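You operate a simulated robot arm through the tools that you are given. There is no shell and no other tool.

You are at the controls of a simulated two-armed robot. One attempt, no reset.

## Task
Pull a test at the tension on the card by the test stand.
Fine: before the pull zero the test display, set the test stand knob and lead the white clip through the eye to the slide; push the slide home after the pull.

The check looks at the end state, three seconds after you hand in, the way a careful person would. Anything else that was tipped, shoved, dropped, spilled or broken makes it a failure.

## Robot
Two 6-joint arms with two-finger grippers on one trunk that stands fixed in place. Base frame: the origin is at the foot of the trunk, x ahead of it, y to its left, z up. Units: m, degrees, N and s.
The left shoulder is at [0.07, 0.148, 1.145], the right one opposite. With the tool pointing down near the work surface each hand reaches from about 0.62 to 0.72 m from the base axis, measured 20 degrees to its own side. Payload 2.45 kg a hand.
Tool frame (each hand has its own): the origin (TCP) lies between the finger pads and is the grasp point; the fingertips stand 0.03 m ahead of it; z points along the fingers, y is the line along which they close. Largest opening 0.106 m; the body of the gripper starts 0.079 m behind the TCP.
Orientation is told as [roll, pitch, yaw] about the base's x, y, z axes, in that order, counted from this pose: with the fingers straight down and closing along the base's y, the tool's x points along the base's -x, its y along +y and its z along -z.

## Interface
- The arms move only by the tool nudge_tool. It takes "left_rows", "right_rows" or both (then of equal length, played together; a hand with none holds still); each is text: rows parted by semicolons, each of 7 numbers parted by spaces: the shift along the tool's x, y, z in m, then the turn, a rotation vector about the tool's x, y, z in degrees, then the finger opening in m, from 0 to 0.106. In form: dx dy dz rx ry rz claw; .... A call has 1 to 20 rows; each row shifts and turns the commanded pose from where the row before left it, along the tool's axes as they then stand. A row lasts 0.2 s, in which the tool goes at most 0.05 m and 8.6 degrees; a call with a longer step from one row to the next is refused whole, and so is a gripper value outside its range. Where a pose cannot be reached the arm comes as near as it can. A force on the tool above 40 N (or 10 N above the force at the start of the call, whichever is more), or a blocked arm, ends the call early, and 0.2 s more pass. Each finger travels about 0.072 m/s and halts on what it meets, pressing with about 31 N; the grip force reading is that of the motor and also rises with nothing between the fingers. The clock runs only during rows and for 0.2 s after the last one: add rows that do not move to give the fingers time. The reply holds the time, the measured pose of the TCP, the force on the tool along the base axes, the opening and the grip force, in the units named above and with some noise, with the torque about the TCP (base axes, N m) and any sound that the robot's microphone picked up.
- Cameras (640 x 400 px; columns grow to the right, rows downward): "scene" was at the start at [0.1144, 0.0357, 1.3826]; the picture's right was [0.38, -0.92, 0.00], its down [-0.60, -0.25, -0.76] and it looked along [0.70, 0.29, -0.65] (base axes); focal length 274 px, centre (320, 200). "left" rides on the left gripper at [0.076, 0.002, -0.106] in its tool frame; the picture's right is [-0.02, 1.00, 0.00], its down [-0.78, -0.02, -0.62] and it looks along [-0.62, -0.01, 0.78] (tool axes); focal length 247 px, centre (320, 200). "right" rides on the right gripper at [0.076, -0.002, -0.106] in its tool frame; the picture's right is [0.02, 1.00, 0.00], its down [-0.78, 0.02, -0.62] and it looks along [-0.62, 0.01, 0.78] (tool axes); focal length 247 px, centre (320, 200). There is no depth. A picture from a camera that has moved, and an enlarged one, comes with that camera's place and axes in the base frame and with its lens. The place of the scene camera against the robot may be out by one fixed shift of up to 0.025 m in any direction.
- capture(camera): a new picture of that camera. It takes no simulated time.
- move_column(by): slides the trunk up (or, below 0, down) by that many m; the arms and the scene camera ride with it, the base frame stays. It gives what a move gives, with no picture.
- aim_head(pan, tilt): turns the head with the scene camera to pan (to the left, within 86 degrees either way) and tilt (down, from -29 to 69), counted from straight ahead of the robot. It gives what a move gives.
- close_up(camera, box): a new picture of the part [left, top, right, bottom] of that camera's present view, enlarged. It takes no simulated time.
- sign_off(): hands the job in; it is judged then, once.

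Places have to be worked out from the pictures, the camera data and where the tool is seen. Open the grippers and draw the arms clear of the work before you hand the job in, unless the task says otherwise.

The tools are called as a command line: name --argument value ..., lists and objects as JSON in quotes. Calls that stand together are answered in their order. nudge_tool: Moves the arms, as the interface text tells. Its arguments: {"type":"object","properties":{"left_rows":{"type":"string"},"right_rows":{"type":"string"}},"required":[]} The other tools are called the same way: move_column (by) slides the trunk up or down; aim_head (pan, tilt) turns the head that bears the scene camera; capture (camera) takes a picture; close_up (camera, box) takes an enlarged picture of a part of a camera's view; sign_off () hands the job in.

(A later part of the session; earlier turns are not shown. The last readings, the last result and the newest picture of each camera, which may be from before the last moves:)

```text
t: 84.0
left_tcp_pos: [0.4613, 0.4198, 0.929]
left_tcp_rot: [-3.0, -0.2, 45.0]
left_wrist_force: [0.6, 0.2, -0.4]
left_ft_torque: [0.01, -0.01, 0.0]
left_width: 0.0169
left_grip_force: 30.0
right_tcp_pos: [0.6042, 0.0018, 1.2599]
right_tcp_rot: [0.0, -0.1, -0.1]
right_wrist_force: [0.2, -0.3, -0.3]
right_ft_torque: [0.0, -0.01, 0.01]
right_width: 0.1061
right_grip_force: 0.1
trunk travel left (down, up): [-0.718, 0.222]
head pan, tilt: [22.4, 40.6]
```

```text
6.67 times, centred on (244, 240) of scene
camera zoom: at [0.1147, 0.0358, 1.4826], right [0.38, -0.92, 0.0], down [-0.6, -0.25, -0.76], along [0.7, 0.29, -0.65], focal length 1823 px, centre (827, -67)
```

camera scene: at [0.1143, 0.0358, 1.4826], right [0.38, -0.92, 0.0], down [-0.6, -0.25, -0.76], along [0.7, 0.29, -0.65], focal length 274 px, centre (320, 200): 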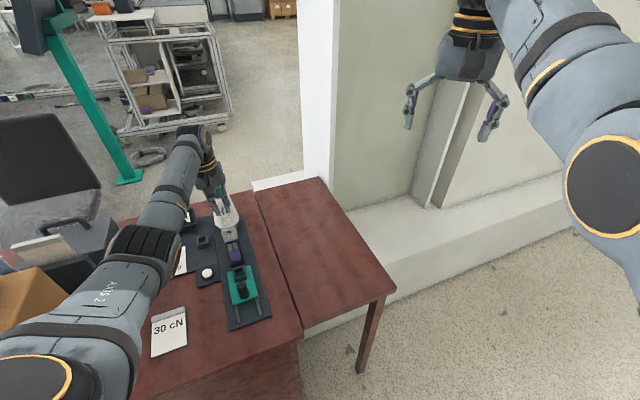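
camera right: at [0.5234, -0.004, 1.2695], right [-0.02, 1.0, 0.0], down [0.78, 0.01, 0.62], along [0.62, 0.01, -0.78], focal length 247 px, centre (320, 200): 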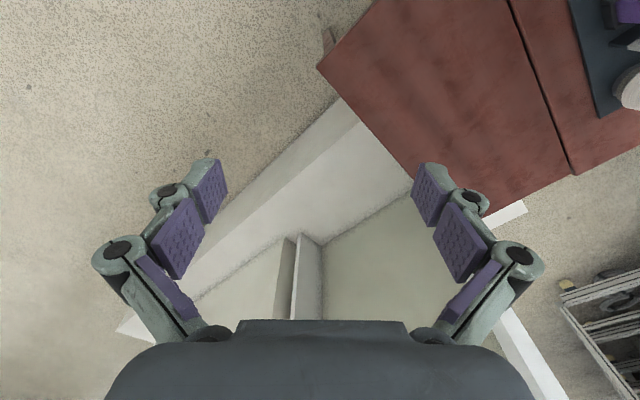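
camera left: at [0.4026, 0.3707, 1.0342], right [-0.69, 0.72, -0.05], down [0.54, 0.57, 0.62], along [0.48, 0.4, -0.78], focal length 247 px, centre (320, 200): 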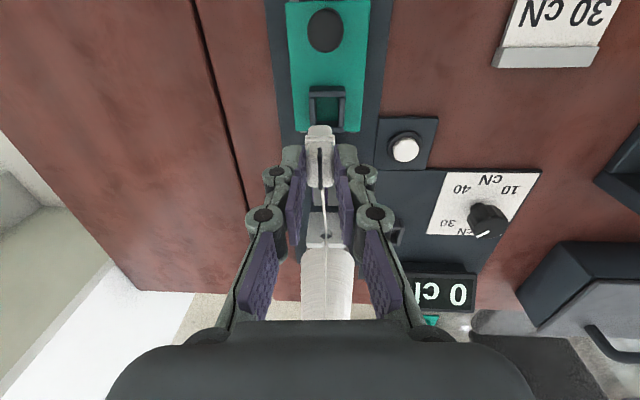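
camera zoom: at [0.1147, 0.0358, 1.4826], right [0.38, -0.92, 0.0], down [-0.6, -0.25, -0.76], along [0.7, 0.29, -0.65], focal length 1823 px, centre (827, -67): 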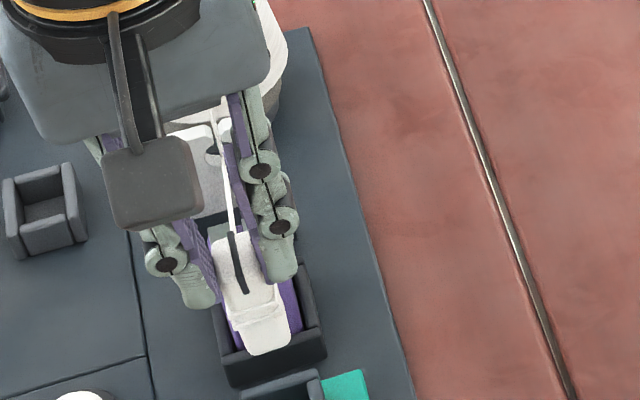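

The thread now runs clip → eye → cone perfectly. The socket opening is centred at fwd 0.628, left −0.0284; the clip's foot is 4 mm right of that and leaning 2°. I correct both and lower to just above the rim.

nudge_tool --left_rows "0 0.0015 0 -2 0 0 0.01; 0 0.0002 0.0106 0 0 0 0.01; 0 0.0002 0.0106 0 0 0 0.01; 0 0.0002 0.0106 0 0 0 0.01; 0 0.0002 0.0106 0 0 0 0.01; 0 0.0001 0.006 0 0 0 0.01; 0 0 0 0 0 0 0.01"

capture --camera "left"

close_up --camera "left" --box '[256, 90, 384, 170]'

close_up --camera "scene" --box '[204, 220, 284, 270]'

```text
t: 85.6
left_tcp_pos: [0.4594, 0.4222, 0.8794]
left_tcp_rot: [-1.0, -0.2, 45.0]
left_wrist_force: [0.0, -0.4, 0.7]
left_ft_torque: [0.01, -0.03, -0.01]
left_width: 0.0167
left_grip_force: 30.8
right_tcp_pos: [0.6034, 0.0019, 1.2601]
right_tcp_rot: [0.0, 0.0, -0.1]
right_wrist_force: [-0.3, -0.4, 1.4]
right_ft_torque: [0.0, -0.02, -0.01]
right_width: 0.1063
right_grip_force: 0.1
trunk travel left (down, up): [-0.718, 0.222]
head pan, tilt: [22.4, 40.6]
```

```text
taken
camera left: at [0.4032, 0.3697, 0.9847], right [-0.69, 0.72, -0.02], down [0.56, 0.55, 0.62], along [0.46, 0.42, -0.78], focal length 247 px, centre (320, 200)
```

left: 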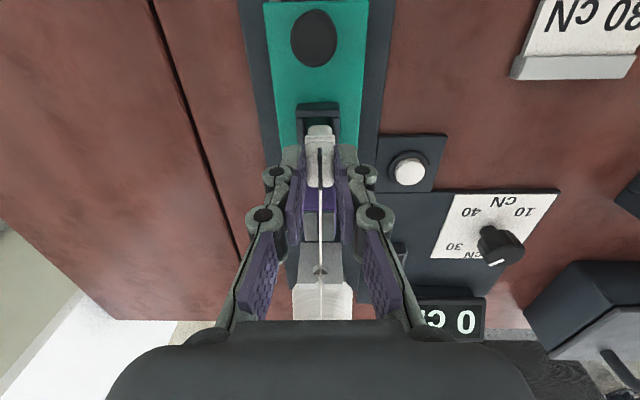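

```text
5.00 times, centred on (320, 130) of left
camera zoom: at [0.4032, 0.3697, 0.9847], right [-0.69, 0.72, -0.02], down [0.56, 0.55, 0.62], along [0.46, 0.42, -0.78], focal length 1235 px, centre (320, 550)
```

zoom: 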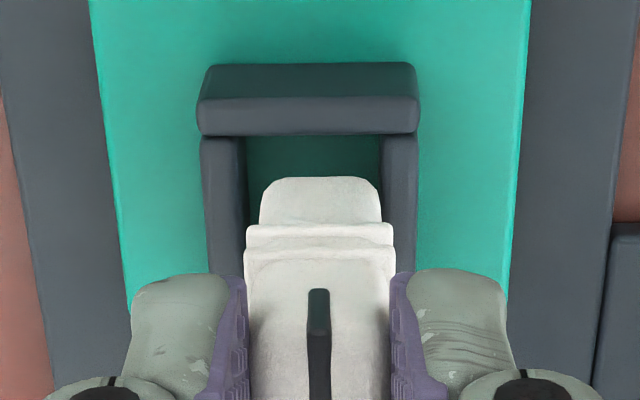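

```text
8.00 times, centred on (244, 245) of scene
camera zoom: at [0.1145, 0.0357, 1.4826], right [0.38, -0.92, 0.0], down [-0.6, -0.25, -0.76], along [0.7, 0.29, -0.65], focal length 2188 px, centre (928, -160)
```

zoom: 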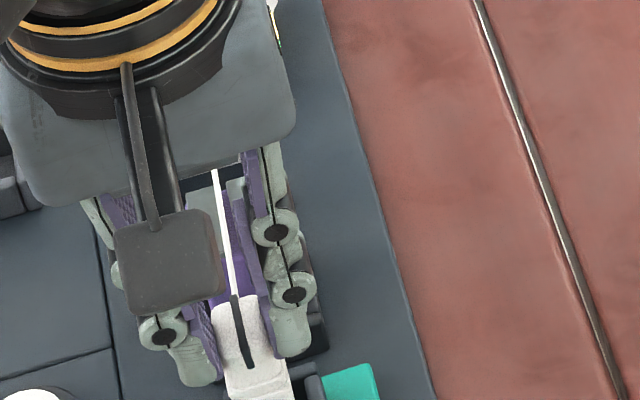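

The foot is 1.4 mm left of the socket's centre and centred fore-aft. I shift 1.4 mm right and lower into the socket in small steps.

nudge_tool --left_rows "0 -0.0014 0 0 0 0 0.01; 0 0 0.004 0 0 0 0.01; 0 0 0.004 0 0 0 0.01; 0 0 0.004 0 0 0 0.01; 0 0 0.003 0 0 0 0.01; 0 0 0 0 0 0 0.01"

close_up --camera "left" --box '[256, 90, 384, 170]'

```text
t: 87.0
left_tcp_pos: [0.4616, 0.4202, 0.8649]
left_tcp_rot: [-1.0, -0.2, 45.0]
left_wrist_force: [0.3, -0.5, -0.5]
left_ft_torque: [-0.02, 0.04, -0.01]
left_width: 0.0169
left_grip_force: 30.6
right_tcp_pos: [0.6038, 0.0023, 1.2614]
right_tcp_rot: [-0.1, 0.0, 0.0]
right_wrist_force: [-0.2, -0.8, -0.6]
right_ft_torque: [0.04, -0.02, 0.0]
right_width: 0.1055
right_grip_force: 0.1
trunk travel left (down, up): [-0.718, 0.222]
head pan, tilt: [22.4, 40.6]
```

```text
5.00 times, centred on (320, 130) of left
camera zoom: at [0.4051, 0.3689, 0.9708], right [-0.69, 0.72, -0.02], down [0.56, 0.55, 0.62], along [0.46, 0.42, -0.78], focal length 1235 px, centre (320, 550)
```

zoom: 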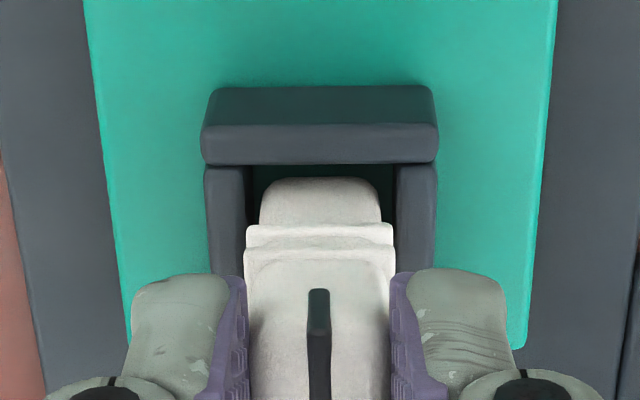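

The clip's foot is centred at the socket mouth with no force. I keep lowering until it seats.

nudge_tool --left_rows "0 0 0.004 0 0 0 0.01; 0 0 0.003 0 0 0 0.01; 0 0 0.003 0 0 0 0.01; 0 0 0 0 0 0 0.01"

close_up --camera "left" --box '[256, 90, 384, 170]'

```text
t: 88.0
left_tcp_pos: [0.4609, 0.4213, 0.8559]
left_tcp_rot: [-1.1, -0.2, 45.0]
left_wrist_force: [-2.9, -0.3, 5.1]
left_ft_torque: [0.01, 0.17, 0.04]
left_width: 0.017
left_grip_force: 31.2
right_tcp_pos: [0.6022, 0.001, 1.2603]
right_tcp_rot: [0.0, 0.0, 0.0]
right_wrist_force: [-0.1, 0.8, -0.6]
right_ft_torque: [0.02, 0.0, 0.05]
right_width: 0.1059
right_grip_force: 0.0
trunk travel left (down, up): [-0.718, 0.222]
head pan, tilt: [22.4, 40.6]
```

```text
5.00 times, centred on (320, 130) of left
camera zoom: at [0.4046, 0.3691, 0.9616], right [-0.69, 0.72, -0.02], down [0.56, 0.55, 0.62], along [0.46, 0.42, -0.78], focal length 1235 px, centre (320, 550)
```

zoom: 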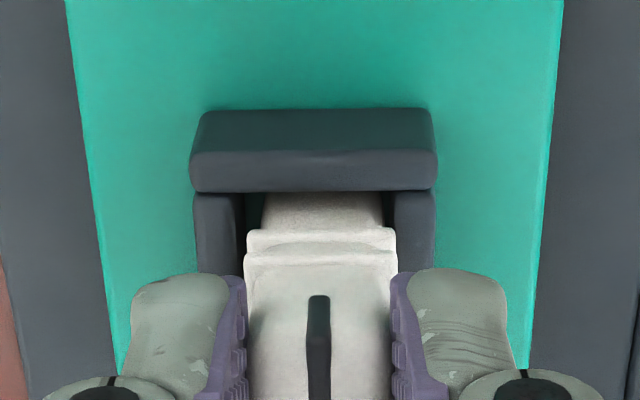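

A light 5 N contact: the foot is inside the socket, nearly down. I ease half a millimetre off the walls and press a little further to confirm it seats.

nudge_tool --left_rows "0.0005 0.0005 0.001 0 0 0 0.01; 0 0 0.0015 0 0 0 0.01; 0 0 0.0015 0 0 0 0.01; 0 0 0 0 0 0 0.01"

close_up --camera "left" --box '[256, 90, 384, 170]'

close_up --camera "scene" --box '[204, 225, 284, 275]'

```text
t: 89.0
left_tcp_pos: [0.4595, 0.419, 0.8503]
left_tcp_rot: [-1.0, -0.2, 45.1]
left_wrist_force: [-0.4, 0.2, -0.4]
left_ft_torque: [-0.02, -0.06, 0.02]
left_width: 0.0167
left_grip_force: 31.2
right_tcp_pos: [0.6014, 0.0009, 1.2618]
right_tcp_rot: [0.0, -0.1, 0.0]
right_wrist_force: [0.6, -0.2, 0.4]
right_ft_torque: [0.03, 0.0, 0.01]
right_width: 0.1057
right_grip_force: 0.0
trunk travel left (down, up): [-0.718, 0.222]
head pan, tilt: [22.4, 40.6]
```

```text
5.00 times, centred on (320, 130) of left
camera zoom: at [0.4034, 0.3682, 0.9571], right [-0.69, 0.72, -0.02], down [0.56, 0.55, 0.62], along [0.46, 0.42, -0.78], focal length 1235 px, centre (320, 550)
```

zoom: 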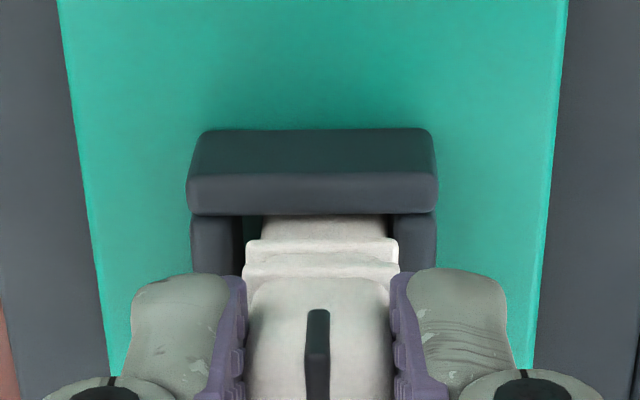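

```text
8.00 times, centred on (244, 250) of scene
camera zoom: at [0.113, 0.0347, 1.4827], right [0.38, -0.92, 0.0], down [-0.6, -0.25, -0.76], along [0.7, 0.29, -0.65], focal length 2188 px, centre (928, -200)
```

zoom: 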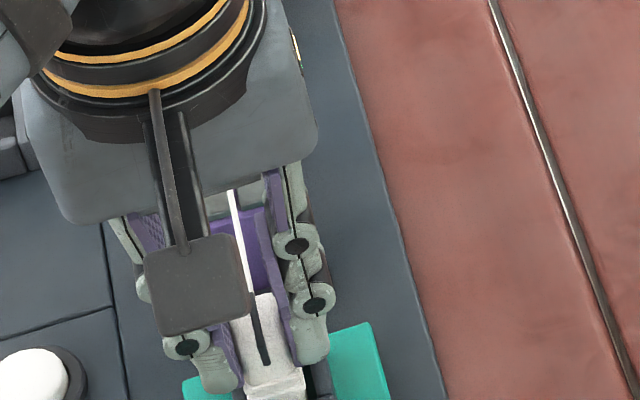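

It slipped in freely. I continue pressing down gently to find the seat.

nudge_tool --left_rows "0 0 0.002 0 0 0 0.01; 0 0 0.002 0 0 0 0.01; 0 0 0.002 0 0 0 0.01; 0 0 0 0 0 0 0.01"

close_up --camera "left" --box '[256, 90, 384, 170]'

```text
t: 90.0
left_tcp_pos: [0.4604, 0.42, 0.8443]
left_tcp_rot: [-1.1, 0.0, 45.0]
left_wrist_force: [-5.9, -1.0, 17.3]
left_ft_torque: [-0.17, 0.48, 0.02]
left_width: 0.0169
left_grip_force: 31.4
right_tcp_pos: [0.6032, 0.0007, 1.2609]
right_tcp_rot: [0.0, 0.0, 0.0]
right_wrist_force: [0.0, -0.2, 0.3]
right_ft_torque: [-0.04, 0.03, -0.02]
right_width: 0.1059
right_grip_force: 0.1
trunk travel left (down, up): [-0.718, 0.222]
head pan, tilt: [22.4, 40.6]
```

```text
5.00 times, centred on (320, 130) of left
camera zoom: at [0.4044, 0.3679, 0.9507], right [-0.69, 0.72, -0.02], down [0.56, 0.55, 0.62], along [0.46, 0.42, -0.78], focal length 1235 px, centre (320, 550)
```

zoom: 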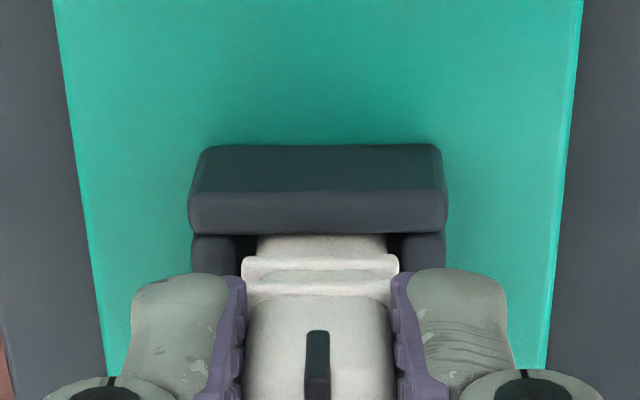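

17 N of downward force shows it has reached the socket floor. I relieve the pressure and open the fingers.

nudge_tool --left_rows "0 0 -0.001 0 0 0 0.01; 0 0 0 0 0 0 0.03; 0 0 0 0 0 0 0.05; 0 0 0 0 0 0 0.05; 0 0 0 0 0 0 0.05"

capture --camera "left"

close_up --camera "left" --box '[256, 110, 384, 190]'

```text
t: 91.2
left_tcp_pos: [0.4608, 0.419, 0.8462]
left_tcp_rot: [-1.1, -0.3, 45.0]
left_wrist_force: [0.2, 0.1, 0.1]
left_ft_torque: [0.01, 0.03, 0.02]
left_width: 0.0499
left_grip_force: 0.1
right_tcp_pos: [0.6036, 0.0015, 1.2607]
right_tcp_rot: [-0.1, 0.1, 0.0]
right_wrist_force: [-0.7, -0.7, -0.6]
right_ft_torque: [0.01, 0.03, 0.01]
right_width: 0.1061
right_grip_force: 0.1
trunk travel left (down, up): [-0.718, 0.222]
head pan, tilt: [22.4, 40.6]
```

```text
taken
camera left: at [0.4052, 0.3682, 0.9519], right [-0.69, 0.72, -0.02], down [0.56, 0.55, 0.62], along [0.46, 0.42, -0.78], focal length 247 px, centre (320, 200)
```

left: 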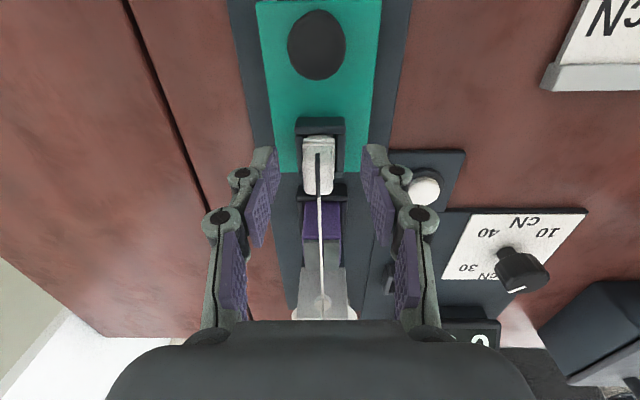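

```text
5.00 times, centred on (320, 150) of left
camera zoom: at [0.4052, 0.3682, 0.9519], right [-0.69, 0.72, -0.02], down [0.56, 0.55, 0.62], along [0.46, 0.42, -0.78], focal length 1235 px, centre (320, 450)
```

zoom: 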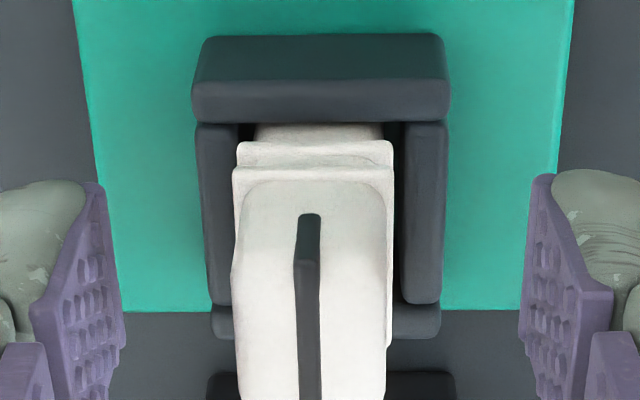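

The clip stands in the socket, leaning slightly. To be sure it is fully down and straight, I grip it lower and press once more.

nudge_tool --left_rows "0 0 0.006 -1 0 0 0.05; 0 0 0.006 0 0 0 0.05; 0 0 0 0 0 0 0.03; 0 0 0 0 0 0 0.01; 0 0 0 0 0 0 0.01; 0 0 0 0 0 0 0.01"

close_up --camera "left" --box '[256, 110, 384, 190]'

```text
t: 92.6
left_tcp_pos: [0.4641, 0.4186, 0.8329]
left_tcp_rot: [-0.1, -0.2, 45.0]
left_wrist_force: [3.4, -2.6, 0.7]
left_ft_torque: [0.02, -0.03, 0.04]
left_width: 0.0167
left_grip_force: 31.5
right_tcp_pos: [0.6037, 0.0012, 1.2606]
right_tcp_rot: [0.0, 0.0, 0.0]
right_wrist_force: [-0.5, 0.1, 0.2]
right_ft_torque: [0.0, -0.01, 0.0]
right_width: 0.106
right_grip_force: 0.1
trunk travel left (down, up): [-0.718, 0.222]
head pan, tilt: [22.4, 40.6]
```

```text
5.00 times, centred on (320, 150) of left
camera zoom: at [0.4077, 0.3664, 0.9389], right [-0.69, 0.72, 0.0], down [0.56, 0.54, 0.62], along [0.45, 0.43, -0.78], focal length 1235 px, centre (320, 450)
```

zoom: 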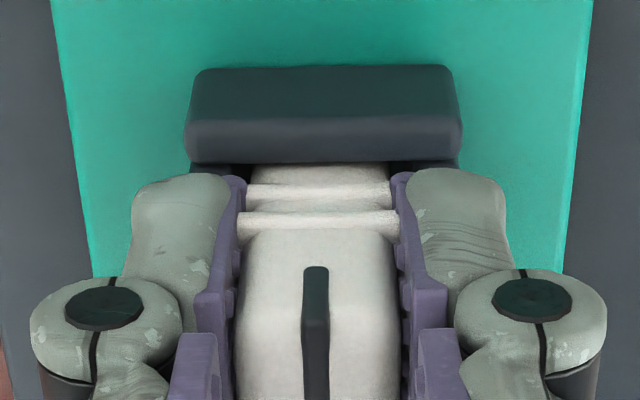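

nudge_tool --left_rows "0 -0.0005 0.002 0 0 0 0.01; 0 0 0.002 0 0 0 0.01; 0 0 0 0 0 0 0.01"

close_up --camera "left" --box '[256, 110, 384, 190]'

```text
t: 93.4
left_tcp_pos: [0.4613, 0.4195, 0.8297]
left_tcp_rot: [-0.2, -0.3, 45.1]
left_wrist_force: [-1.9, 1.3, 7.9]
left_ft_torque: [0.04, 0.02, 0.06]
left_width: 0.0166
left_grip_force: 31.0
right_tcp_pos: [0.6022, 0.0013, 1.2615]
right_tcp_rot: [-0.1, -0.1, -0.1]
right_wrist_force: [0.4, -0.7, -0.2]
right_ft_torque: [-0.01, -0.01, -0.01]
right_width: 0.1063
right_grip_force: 0.1
trunk travel left (down, up): [-0.718, 0.222]
head pan, tilt: [22.4, 40.6]
```

```text
5.00 times, centred on (320, 150) of left
camera zoom: at [0.406, 0.3665, 0.9353], right [-0.69, 0.72, 0.0], down [0.56, 0.54, 0.62], along [0.45, 0.43, -0.78], focal length 1235 px, centre (320, 450)
```

zoom: 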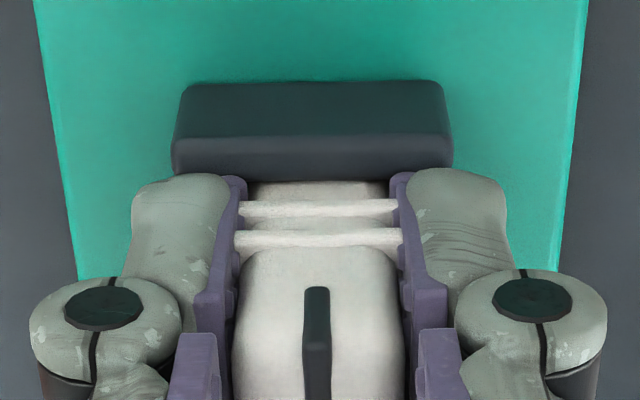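

The clip is seated (8 N on the floor, ridges no longer descend). I open, rise straight up, and look at the result.

nudge_tool --left_rows "0 0 -0.001 0 0 0 0.03; 0 0 0 0 0 0 0.05; 0 0 0 0 0 0 0.05; 0 0 -0.01 0 0 0 0.05; 0 0 -0.02 0 0 0 0.05; 0 0 -0.03 0 0 0 0.05; 0 0 -0.03 0 0 0 0.05; 0 0 0 0 0 0 0.05"

capture --camera "left"

capture --camera "scene"

```text
t: 95.2
left_tcp_pos: [0.4604, 0.4219, 0.9206]
left_tcp_rot: [-0.1, -0.1, 45.0]
left_wrist_force: [-0.2, -1.0, -0.2]
left_ft_torque: [0.03, 0.01, 0.03]
left_width: 0.0505
left_grip_force: 0.1
right_tcp_pos: [0.6046, 0.0006, 1.2606]
right_tcp_rot: [0.0, 0.0, 0.1]
right_wrist_force: [-0.1, -0.4, 0.0]
right_ft_torque: [0.0, -0.02, 0.01]
right_width: 0.106
right_grip_force: 0.0
trunk travel left (down, up): [-0.718, 0.222]
head pan, tilt: [22.4, 40.6]
```

```text
taken
camera left: at [0.4064, 0.3688, 1.0262], right [-0.69, 0.72, 0.0], down [0.56, 0.54, 0.62], along [0.45, 0.43, -0.78], focal length 247 px, centre (320, 200)
```

left: 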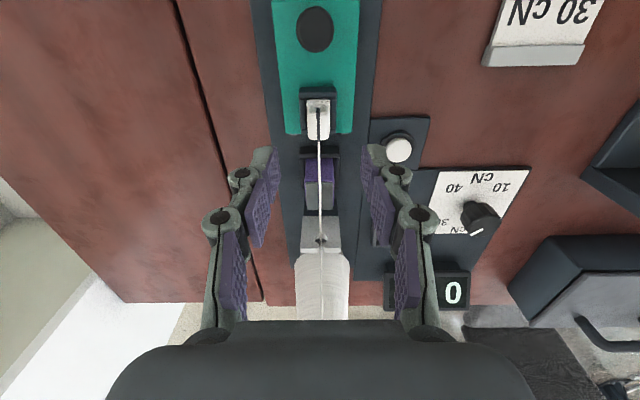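

```text
taken
camera scene: at [0.1146, 0.0358, 1.4826], right [0.38, -0.92, 0.0], down [-0.6, -0.25, -0.76], along [0.7, 0.29, -0.65], focal length 274 px, centre (320, 200)
```

scene: 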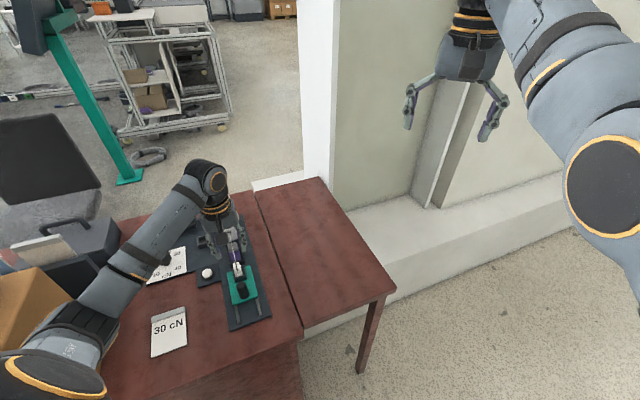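

The clip stands in the slide with the thread running back through the eye. I look closely at the slide, handle and the thread at the eye.

close_up --camera "left" --box '[256, 0, 384, 80]'

close_up --camera "left" --box '[256, 80, 384, 160]'

close_up --camera "left" --box '[256, 160, 384, 240]'

close_up --camera "scene" --box '[204, 250, 300, 310]'

```text
5.00 times, centred on (320, 40) of left
camera zoom: at [0.4064, 0.3688, 1.0262], right [-0.69, 0.72, 0.0], down [0.56, 0.54, 0.62], along [0.45, 0.43, -0.78], focal length 1235 px, centre (320, 1000)
```

zoom: 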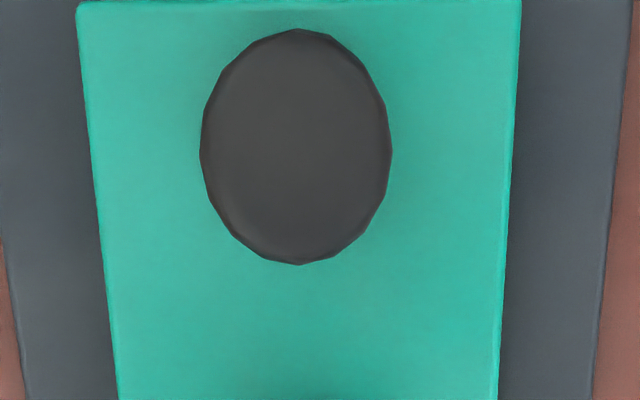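

```text
5.00 times, centred on (320, 120) of left
camera zoom: at [0.4064, 0.3688, 1.0262], right [-0.69, 0.72, 0.0], down [0.56, 0.54, 0.62], along [0.45, 0.43, -0.78], focal length 1235 px, centre (320, 600)
```

zoom: 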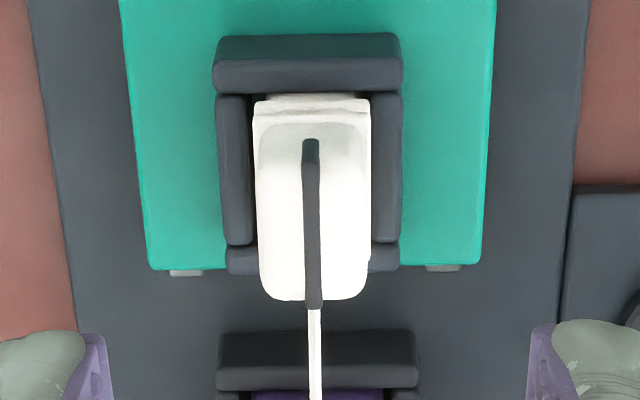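

```text
5.00 times, centred on (320, 200) of left
camera zoom: at [0.4064, 0.3688, 1.0262], right [-0.69, 0.72, 0.0], down [0.56, 0.54, 0.62], along [0.45, 0.43, -0.78], focal length 1235 px, centre (320, 200)
```

zoom: 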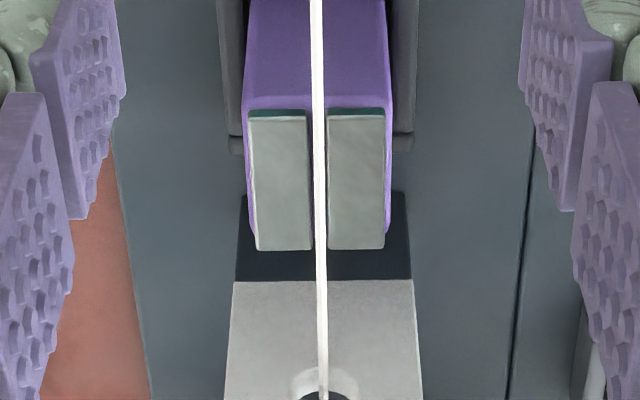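

```text
6.67 times, centred on (252, 280) of scene
camera zoom: at [0.1146, 0.0358, 1.4826], right [0.38, -0.92, 0.0], down [-0.6, -0.25, -0.76], along [0.7, 0.29, -0.65], focal length 1823 px, centre (773, -333)
```

zoom: 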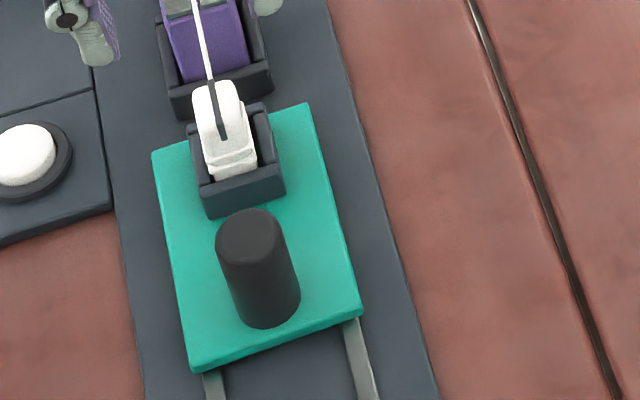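

Everything is threaded: clip, between the two pads, through the eye. The handle's top is near (0.418, 0.376, 0.825), 25 mm across. I raise the trunk 15 cm so the left arm can work closer to the robot, then test its reach above the handle.

move_column --by 0.15

nudge_tool --left_rows "0.008 0.0003 0.02 0 0 0 0.06; 0.008 0.0003 0.02 0 0 0 0.06; 0.008 0.0003 0.02 0 0 0 0.06; 0.008 0.0003 0.02 0 0 0 0.06; 0.008 0.0003 0.02 0 0 0 0.06; 0.008 0.0003 0.02 0 0 0 0.06; 0.008 0.0003 0.02 0 0 0 0.06; 0.008 0.0003 0.02 0 0 0 0.06; 0 0 0 0 0 0 0.06"

capture --camera "left"

capture --camera "scene"

```text
t: 97.0
left_tcp_pos: [0.46, 0.4217, 1.07]
left_tcp_rot: [-0.1, -0.1, 45.0]
left_wrist_force: [0.6, 0.1, -0.1]
left_ft_torque: [0.0, 0.01, 0.01]
left_width: 0.0499
left_grip_force: 0.1
right_tcp_pos: [0.6038, 0.0026, 1.4105]
right_tcp_rot: [0.1, 0.0, 0.0]
right_wrist_force: [0.0, -0.3, 0.8]
right_ft_torque: [0.0, 0.0, 0.0]
right_width: 0.106
right_grip_force: 0.0
trunk travel left (down, up): [-0.868, 0.072]
head pan, tilt: [22.4, 40.6]
```

```text
t: 99.0
left_tcp_pos: [0.4156, 0.3782, 0.9106]
left_tcp_rot: [-0.2, -0.1, 45.0]
left_wrist_force: [0.5, 0.2, -1.1]
left_ft_torque: [0.03, -0.02, 0.01]
left_width: 0.06
left_grip_force: 0.2
right_tcp_pos: [0.6032, 0.0017, 1.4112]
right_tcp_rot: [-0.1, 0.0, 0.0]
right_wrist_force: [-0.5, -0.7, -0.9]
right_ft_torque: [0.01, -0.02, -0.02]
right_width: 0.1057
right_grip_force: 0.0
trunk travel left (down, up): [-0.868, 0.072]
head pan, tilt: [22.4, 40.6]
```

```text
taken
camera left: at [0.3605, 0.3248, 1.0161], right [-0.69, 0.72, 0.0], down [0.56, 0.54, 0.62], along [0.45, 0.43, -0.78], focal length 247 px, centre (320, 200)
```

left: 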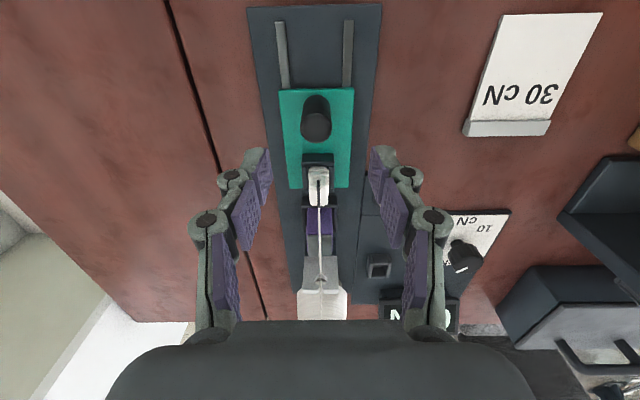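

```text
taken
camera scene: at [0.1144, 0.0358, 1.6326], right [0.38, -0.92, 0.0], down [-0.6, -0.25, -0.76], along [0.7, 0.29, -0.65], focal length 274 px, centre (320, 200)
```

scene: 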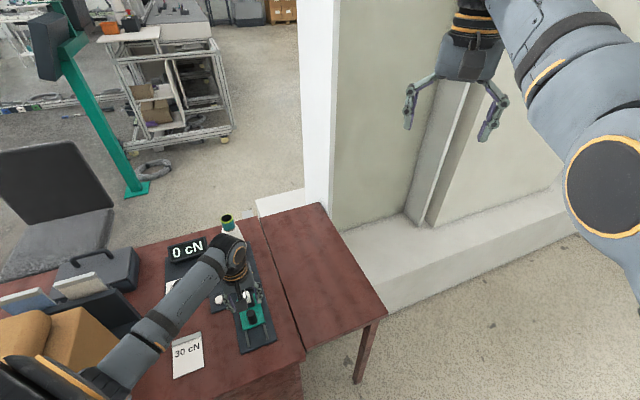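

The left arm reaches the handle. I test at this height whether it can also reach the pulled-out end of travel, about 6 cm nearer.

nudge_tool --left_rows "0.015 0 0 0 0 0 0.06; 0.015 0 0 0 0 0 0.06; 0.015 0 0 0 0 0 0.06; 0.015 0 0 0 0 0 0.06; 0.01 0 0 0 0 0 0.06; 0 0 0 0 0 0 0.06"

capture --camera "left"

```text
t: 100.4
left_tcp_pos: [0.3641, 0.3281, 0.9111]
left_tcp_rot: [-0.1, -0.1, 45.1]
left_wrist_force: [0.8, 0.2, -0.7]
left_ft_torque: [-0.01, -0.01, 0.01]
left_width: 0.0601
left_grip_force: 0.0
right_tcp_pos: [0.6036, 0.0028, 1.409]
right_tcp_rot: [0.0, 0.1, -0.1]
right_wrist_force: [0.8, 0.2, 0.0]
right_ft_torque: [-0.02, 0.0, 0.02]
right_width: 0.106
right_grip_force: 0.0
trunk travel left (down, up): [-0.868, 0.072]
head pan, tilt: [22.4, 40.6]
```

```text
taken
camera left: at [0.3098, 0.2754, 1.0161], right [-0.69, 0.72, 0.0], down [0.56, 0.54, 0.62], along [0.45, 0.43, -0.78], focal length 247 px, centre (320, 200)
```

left: 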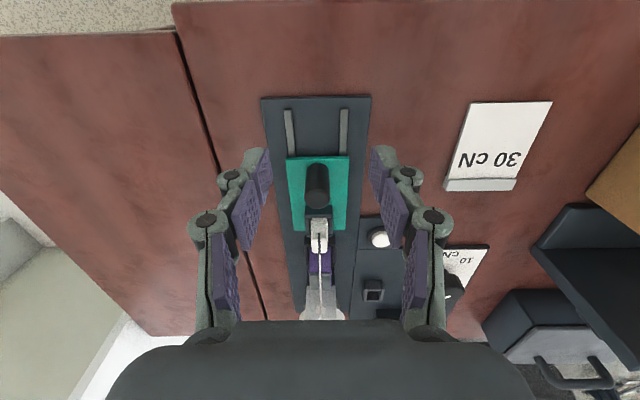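

close_up --camera "left" --box '[270, 130, 366, 190]'

close_up --camera "left" --box '[270, 80, 366, 140]'

```text
6.67 times, centred on (318, 160) of left
camera zoom: at [0.3098, 0.2754, 1.0161], right [-0.69, 0.72, 0.0], down [0.56, 0.54, 0.62], along [0.45, 0.43, -0.78], focal length 1646 px, centre (333, 467)
```

zoom: 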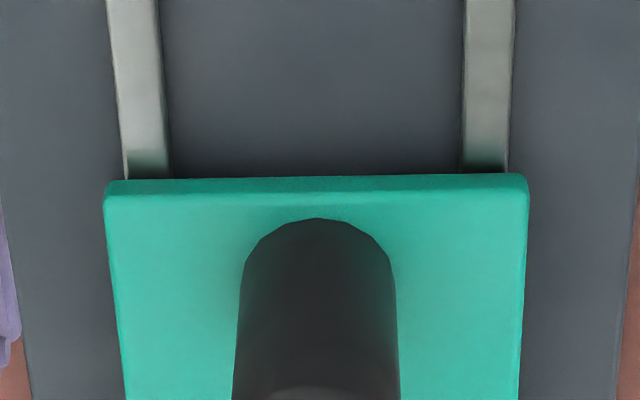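

```text
6.67 times, centred on (318, 110) of left
camera zoom: at [0.3098, 0.2754, 1.0161], right [-0.69, 0.72, 0.0], down [0.56, 0.54, 0.62], along [0.45, 0.43, -0.78], focal length 1646 px, centre (333, 800)
```

zoom: 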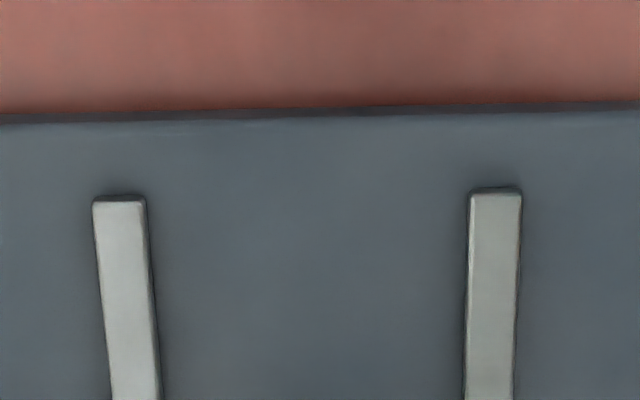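

The whole travel is reachable and the stand lies exactly along my 45° axis. I return above the handle and lower the open fingers around it.

nudge_tool --left_rows "-0.0145 -0.0008 0 0 0 0 0.06; -0.0145 -0.0008 0 0 0 0 0.06; -0.0145 -0.0008 0 0 0 0 0.06; -0.0145 -0.0008 0 0 0 0 0.06; -0.0145 -0.0008 0 0 0 0 0.06; 0 0 0.015 0 0 0 0.06; 0 0 0.015 0 0 0 0.06; 0 0 0.01 0 0 0 0.06; 0 0 0 0 0 0 0.06"

capture --camera "left"

close_up --camera "scene" --box '[204, 270, 300, 330]'

```text
t: 102.4
left_tcp_pos: [0.4195, 0.3778, 0.8699]
left_tcp_rot: [-0.2, -0.2, 45.0]
left_wrist_force: [-1.0, -0.3, 0.0]
left_ft_torque: [0.02, 0.01, 0.03]
left_width: 0.0602
left_grip_force: 0.1
right_tcp_pos: [0.6033, 0.0014, 1.4111]
right_tcp_rot: [0.0, -0.1, 0.0]
right_wrist_force: [-0.3, -0.4, 0.5]
right_ft_torque: [0.01, 0.04, 0.04]
right_width: 0.1059
right_grip_force: 0.1
trunk travel left (down, up): [-0.868, 0.072]
head pan, tilt: [22.4, 40.6]
```

```text
taken
camera left: at [0.3642, 0.3246, 0.9765], right [-0.69, 0.72, 0.0], down [0.56, 0.54, 0.62], along [0.45, 0.43, -0.78], focal length 247 px, centre (320, 200)
```

left: 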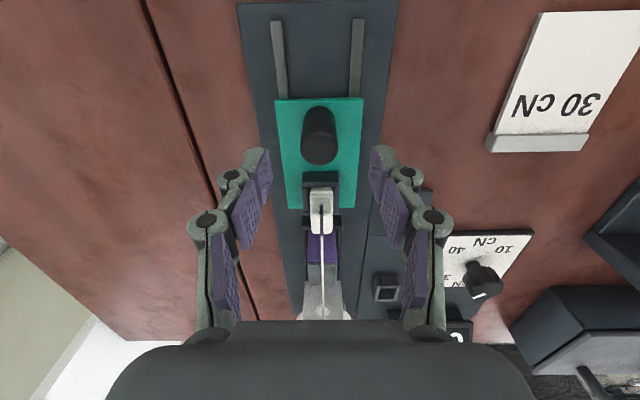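

```text
6.67 times, centred on (252, 300) of scene
camera zoom: at [0.1143, 0.0357, 1.6326], right [0.38, -0.92, 0.0], down [-0.6, -0.25, -0.76], along [0.7, 0.29, -0.65], focal length 1823 px, centre (773, -467)
```

zoom: 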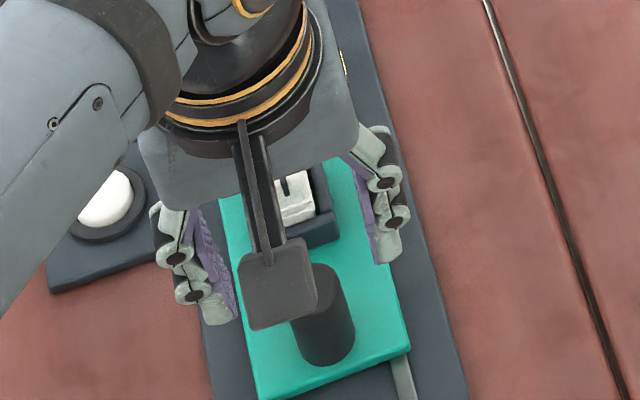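

The fingers straddle the handle (top z≈0.83). I lower to z 0.817 and close on it.

nudge_tool --left_rows "0 0 0.015 0 0 0 0.06; 0 0 0.015 0 0 0 0.06; 0 0 0.015 0 0 0 0.06; 0 0 0.008 0 0 0 0.06; 0 0 0 0 0 0 0.04; 0 0 0 0 0 0 0.02; 0 0 0 0 0 0 0.018; 0 0 0 0 0 0 0.018"

capture --camera "left"

close_up --camera "scene" --box '[150, 220, 278, 300]'

```text
t: 104.2
left_tcp_pos: [0.4202, 0.3775, 0.8179]
left_tcp_rot: [-0.1, -0.3, 45.0]
left_wrist_force: [0.2, -0.6, -0.9]
left_ft_torque: [0.33, -0.3, -0.05]
left_width: 0.0248
left_grip_force: 44.5
right_tcp_pos: [0.6023, 0.0013, 1.4099]
right_tcp_rot: [0.0, 0.0, 0.0]
right_wrist_force: [0.5, 0.2, 0.0]
right_ft_torque: [0.05, 0.04, 0.0]
right_width: 0.106
right_grip_force: 0.0
trunk travel left (down, up): [-0.868, 0.072]
head pan, tilt: [22.4, 40.6]
```

```text
taken
camera left: at [0.3649, 0.3245, 0.9227], right [-0.69, 0.72, 0.0], down [0.56, 0.54, 0.62], along [0.45, 0.43, -0.78], focal length 247 px, centre (320, 200)
```

left: 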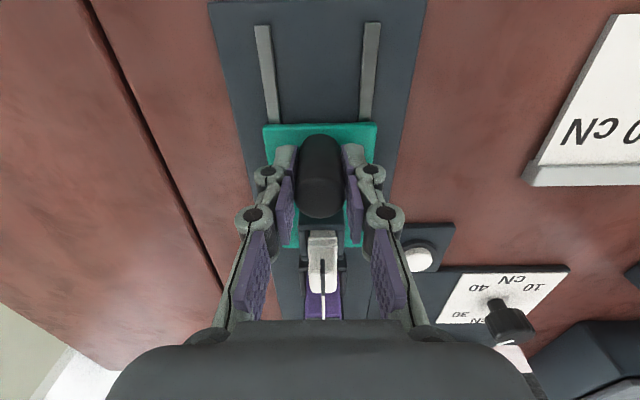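

```text
5.00 times, centred on (214, 260) of scene
camera zoom: at [0.1145, 0.0357, 1.6326], right [0.38, -0.92, 0.0], down [-0.6, -0.25, -0.76], along [0.7, 0.29, -0.65], focal length 1367 px, centre (850, -100)
```

zoom: 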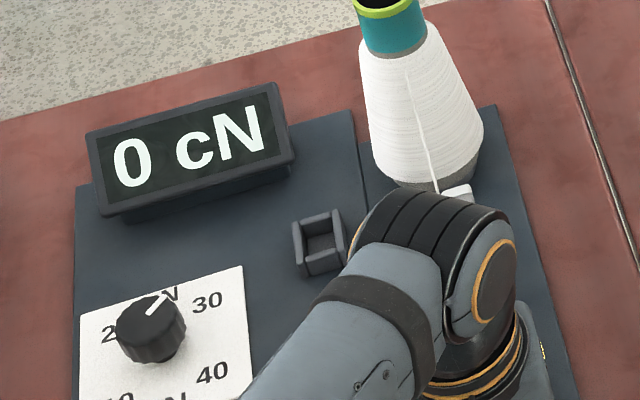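

The handle is gripped (24.8 mm) and the display reads 0 cN. I pull the slide 2 cm toward the robot smoothly and watch the display.

nudge_tool --left_rows "0.003 0 0 0 0 0 0.018; 0.004 0 0 0 0 0 0.018; 0.004 0 0 0 0 0 0.018; 0.005 0 0 0 0 0 0.018; 0.004 0 0 0 0 0 0.018; 0 0 0 0 0 0 0.018"

capture --camera "left"

close_up --camera "scene" --box '[150, 220, 278, 300]'

```text
t: 105.6
left_tcp_pos: [0.4063, 0.3637, 0.8183]
left_tcp_rot: [-0.2, 0.0, 45.1]
left_wrist_force: [1.0, -0.3, -10.9]
left_ft_torque: [0.49, -0.47, 0.0]
left_width: 0.0252
left_grip_force: 45.1
right_tcp_pos: [0.604, 0.0021, 1.4105]
right_tcp_rot: [0.0, 0.1, 0.1]
right_wrist_force: [0.1, 0.8, 0.2]
right_ft_torque: [-0.01, -0.03, -0.03]
right_width: 0.1058
right_grip_force: 0.1
trunk travel left (down, up): [-0.868, 0.072]
head pan, tilt: [22.4, 40.6]
```

```text
taken
camera left: at [0.3508, 0.3103, 0.923], right [-0.69, 0.72, 0.0], down [0.56, 0.54, 0.62], along [0.45, 0.43, -0.78], focal length 247 px, centre (320, 200)
```

left: 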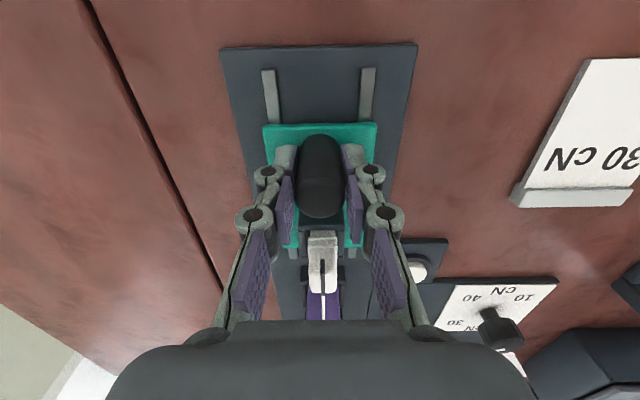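

```text
5.00 times, centred on (214, 260) of scene
camera zoom: at [0.116, 0.0367, 1.6324], right [0.38, -0.92, 0.0], down [-0.6, -0.25, -0.76], along [0.7, 0.29, -0.65], focal length 1367 px, centre (850, -100)
```

zoom: 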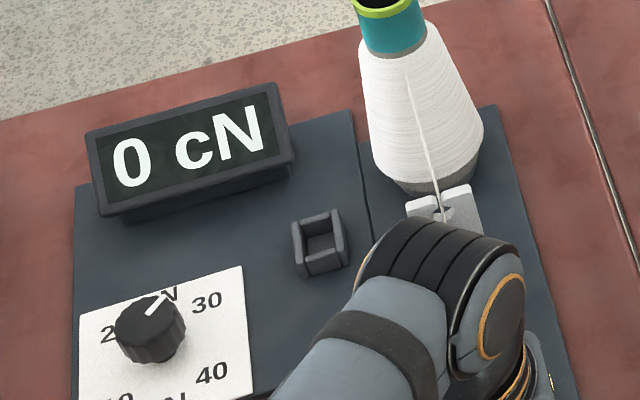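

The slide moves freely and the thread goes through the eye. I pull on toward the end of travel.

nudge_tool --left_rows "0.005 0 0 0 0 0 0.018; 0.005 0 0 0 0 0 0.018; 0.005 0 0 0 0 0 0.018; 0.004 0 0 0 0 0 0.018; 0 0 0 0 0 0 0.018"

capture --camera "left"

close_up --camera "scene" --box '[150, 220, 278, 300]'

```text
t: 106.8
left_tcp_pos: [0.3912, 0.3486, 0.8171]
left_tcp_rot: [-0.2, -0.3, 45.0]
left_wrist_force: [-1.6, 2.5, 4.7]
left_ft_torque: [-0.19, 0.47, -0.03]
left_width: 0.0252
left_grip_force: 44.6
right_tcp_pos: [0.6034, 0.0011, 1.4107]
right_tcp_rot: [0.0, 0.0, 0.1]
right_wrist_force: [-0.4, 0.9, 0.4]
right_ft_torque: [0.01, -0.01, 0.0]
right_width: 0.106
right_grip_force: 0.0
trunk travel left (down, up): [-0.868, 0.072]
head pan, tilt: [22.4, 40.6]
```

```text
taken
camera left: at [0.3371, 0.2966, 0.9227], right [-0.69, 0.72, 0.0], down [0.56, 0.54, 0.62], along [0.45, 0.43, -0.78], focal length 247 px, centre (320, 200)
```

left: 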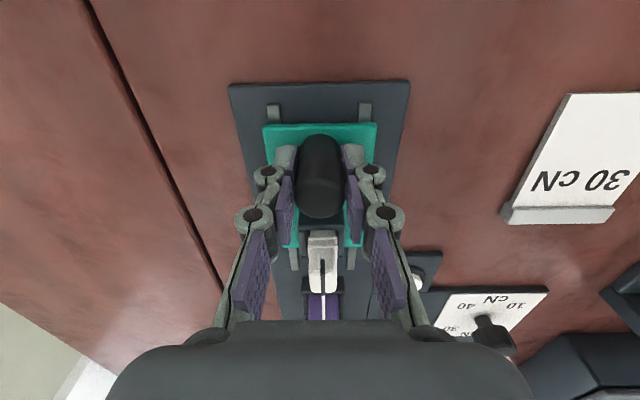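

```text
5.00 times, centred on (214, 260) of scene
camera zoom: at [0.1134, 0.036, 1.6328], right [0.38, -0.92, 0.0], down [-0.6, -0.25, -0.76], along [0.7, 0.29, -0.65], focal length 1367 px, centre (850, -100)
```

zoom: 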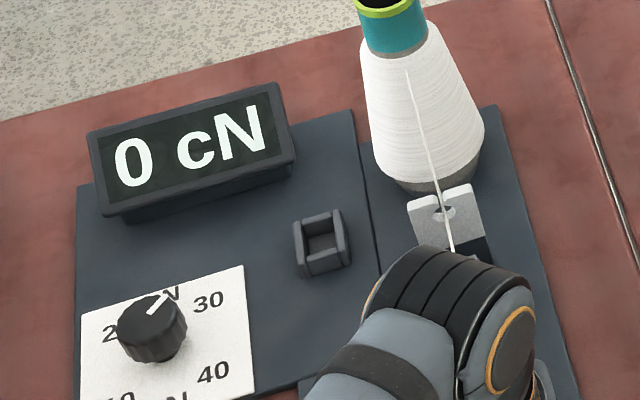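

Still 0 cN with about 1 cm of rail left. I pull to the end of travel gently.

nudge_tool --left_rows "0.004 0 0 0 0 0 0.018; 0.004 0 0 0 0 0 0.018; 0.003 0 0 0 0 0 0.018; 0 0 0 0 0 0 0.018; 0 0 0 0 0 0 0.018"

capture --camera "left"

close_up --camera "scene" --box '[150, 220, 278, 300]'

close_up --camera "scene" --box '[214, 220, 278, 260]'

```text
t: 108.0
left_tcp_pos: [0.3836, 0.3411, 0.8176]
left_tcp_rot: [-0.2, -0.2, 45.0]
left_wrist_force: [-3.0, 3.4, 1.0]
left_ft_torque: [0.78, -0.55, -0.01]
left_width: 0.0251
left_grip_force: 44.8
right_tcp_pos: [0.6024, 0.0028, 1.4106]
right_tcp_rot: [0.0, 0.1, 0.0]
right_wrist_force: [-0.2, -0.1, -0.6]
right_ft_torque: [-0.01, -0.04, 0.03]
right_width: 0.1061
right_grip_force: 0.0
trunk travel left (down, up): [-0.868, 0.072]
head pan, tilt: [22.4, 40.6]
```

```text
taken
camera left: at [0.3291, 0.2887, 0.9228], right [-0.69, 0.72, 0.0], down [0.56, 0.54, 0.62], along [0.45, 0.43, -0.78], focal length 247 px, centre (320, 200)
```

left: 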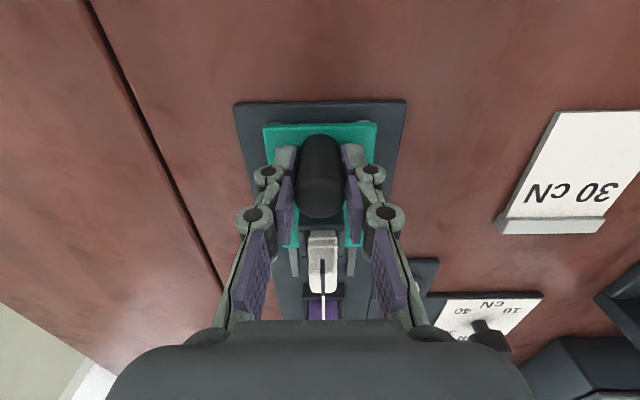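

```text
5.00 times, centred on (214, 260) of scene
camera zoom: at [0.1135, 0.0362, 1.6327], right [0.38, -0.92, 0.0], down [-0.6, -0.25, -0.76], along [0.7, 0.29, -0.65], focal length 1367 px, centre (850, -100)
```

zoom: 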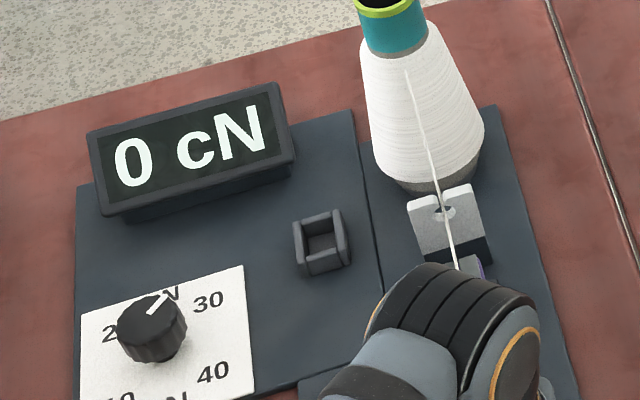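

```text
10.00 times, centred on (246, 240) of scene
camera zoom: at [0.1135, 0.0362, 1.6327], right [0.38, -0.92, 0.0], down [-0.6, -0.25, -0.76], along [0.7, 0.29, -0.65], focal length 2735 px, centre (1060, -200)
```

zoom: 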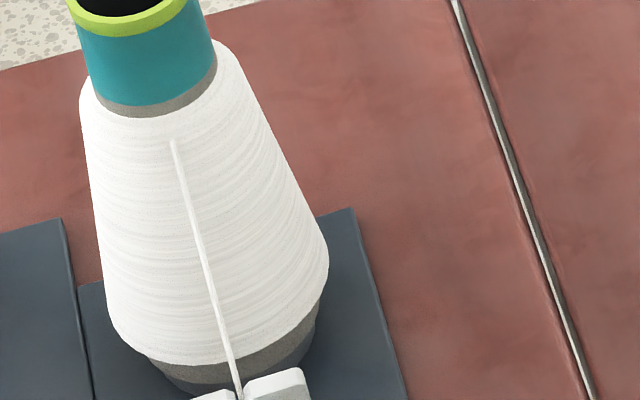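

No stop felt yet and the display still shows 0. I pull a few more millimetres to the true end of travel.

nudge_tool --left_rows "0.003 0 0 0 0 0 0.018; 0.003 0 0 0 0 0 0.018; 0.003 0 0 0 0 0 0.018; 0 0 0 0 0 0 0.018; 0 0 0 0 0 0 0.018"

capture --camera "left"

close_up --camera "scene" --box '[150, 220, 278, 300]'

```text
t: 109.2
left_tcp_pos: [0.3788, 0.3351, 0.8179]
left_tcp_rot: [-0.1, -0.1, 45.0]
left_wrist_force: [-3.9, 4.2, 1.2]
left_ft_torque: [0.22, -0.06, -0.06]
left_width: 0.0251
left_grip_force: 45.0
right_tcp_pos: [0.6008, 0.0021, 1.4104]
right_tcp_rot: [0.0, 0.0, 0.0]
right_wrist_force: [-0.3, 0.5, -0.5]
right_ft_torque: [-0.01, 0.05, -0.01]
right_width: 0.1063
right_grip_force: 0.0
trunk travel left (down, up): [-0.868, 0.072]
head pan, tilt: [22.4, 40.6]
```

```text
taken
camera left: at [0.3228, 0.2824, 0.9228], right [-0.69, 0.72, 0.0], down [0.56, 0.54, 0.62], along [0.45, 0.43, -0.78], focal length 247 px, centre (320, 200)
```

left: 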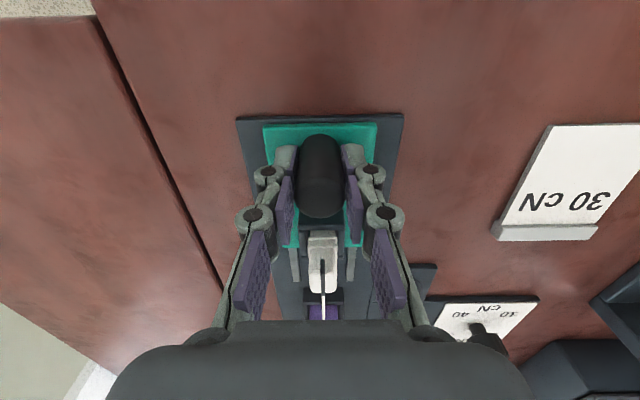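

```text
5.00 times, centred on (214, 260) of scene
camera zoom: at [0.1136, 0.0362, 1.6327], right [0.38, -0.92, 0.0], down [-0.6, -0.25, -0.76], along [0.7, 0.29, -0.65], focal length 1367 px, centre (850, -100)
```

zoom: 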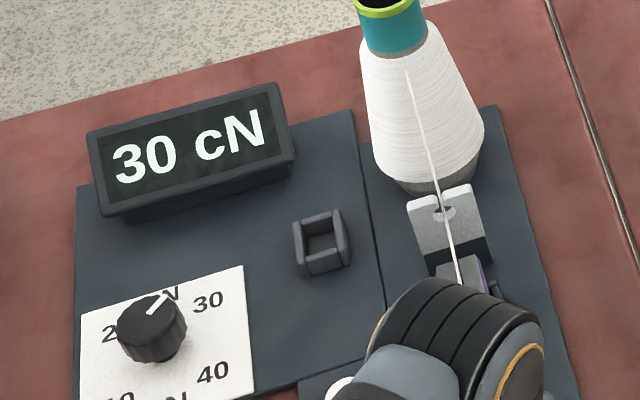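

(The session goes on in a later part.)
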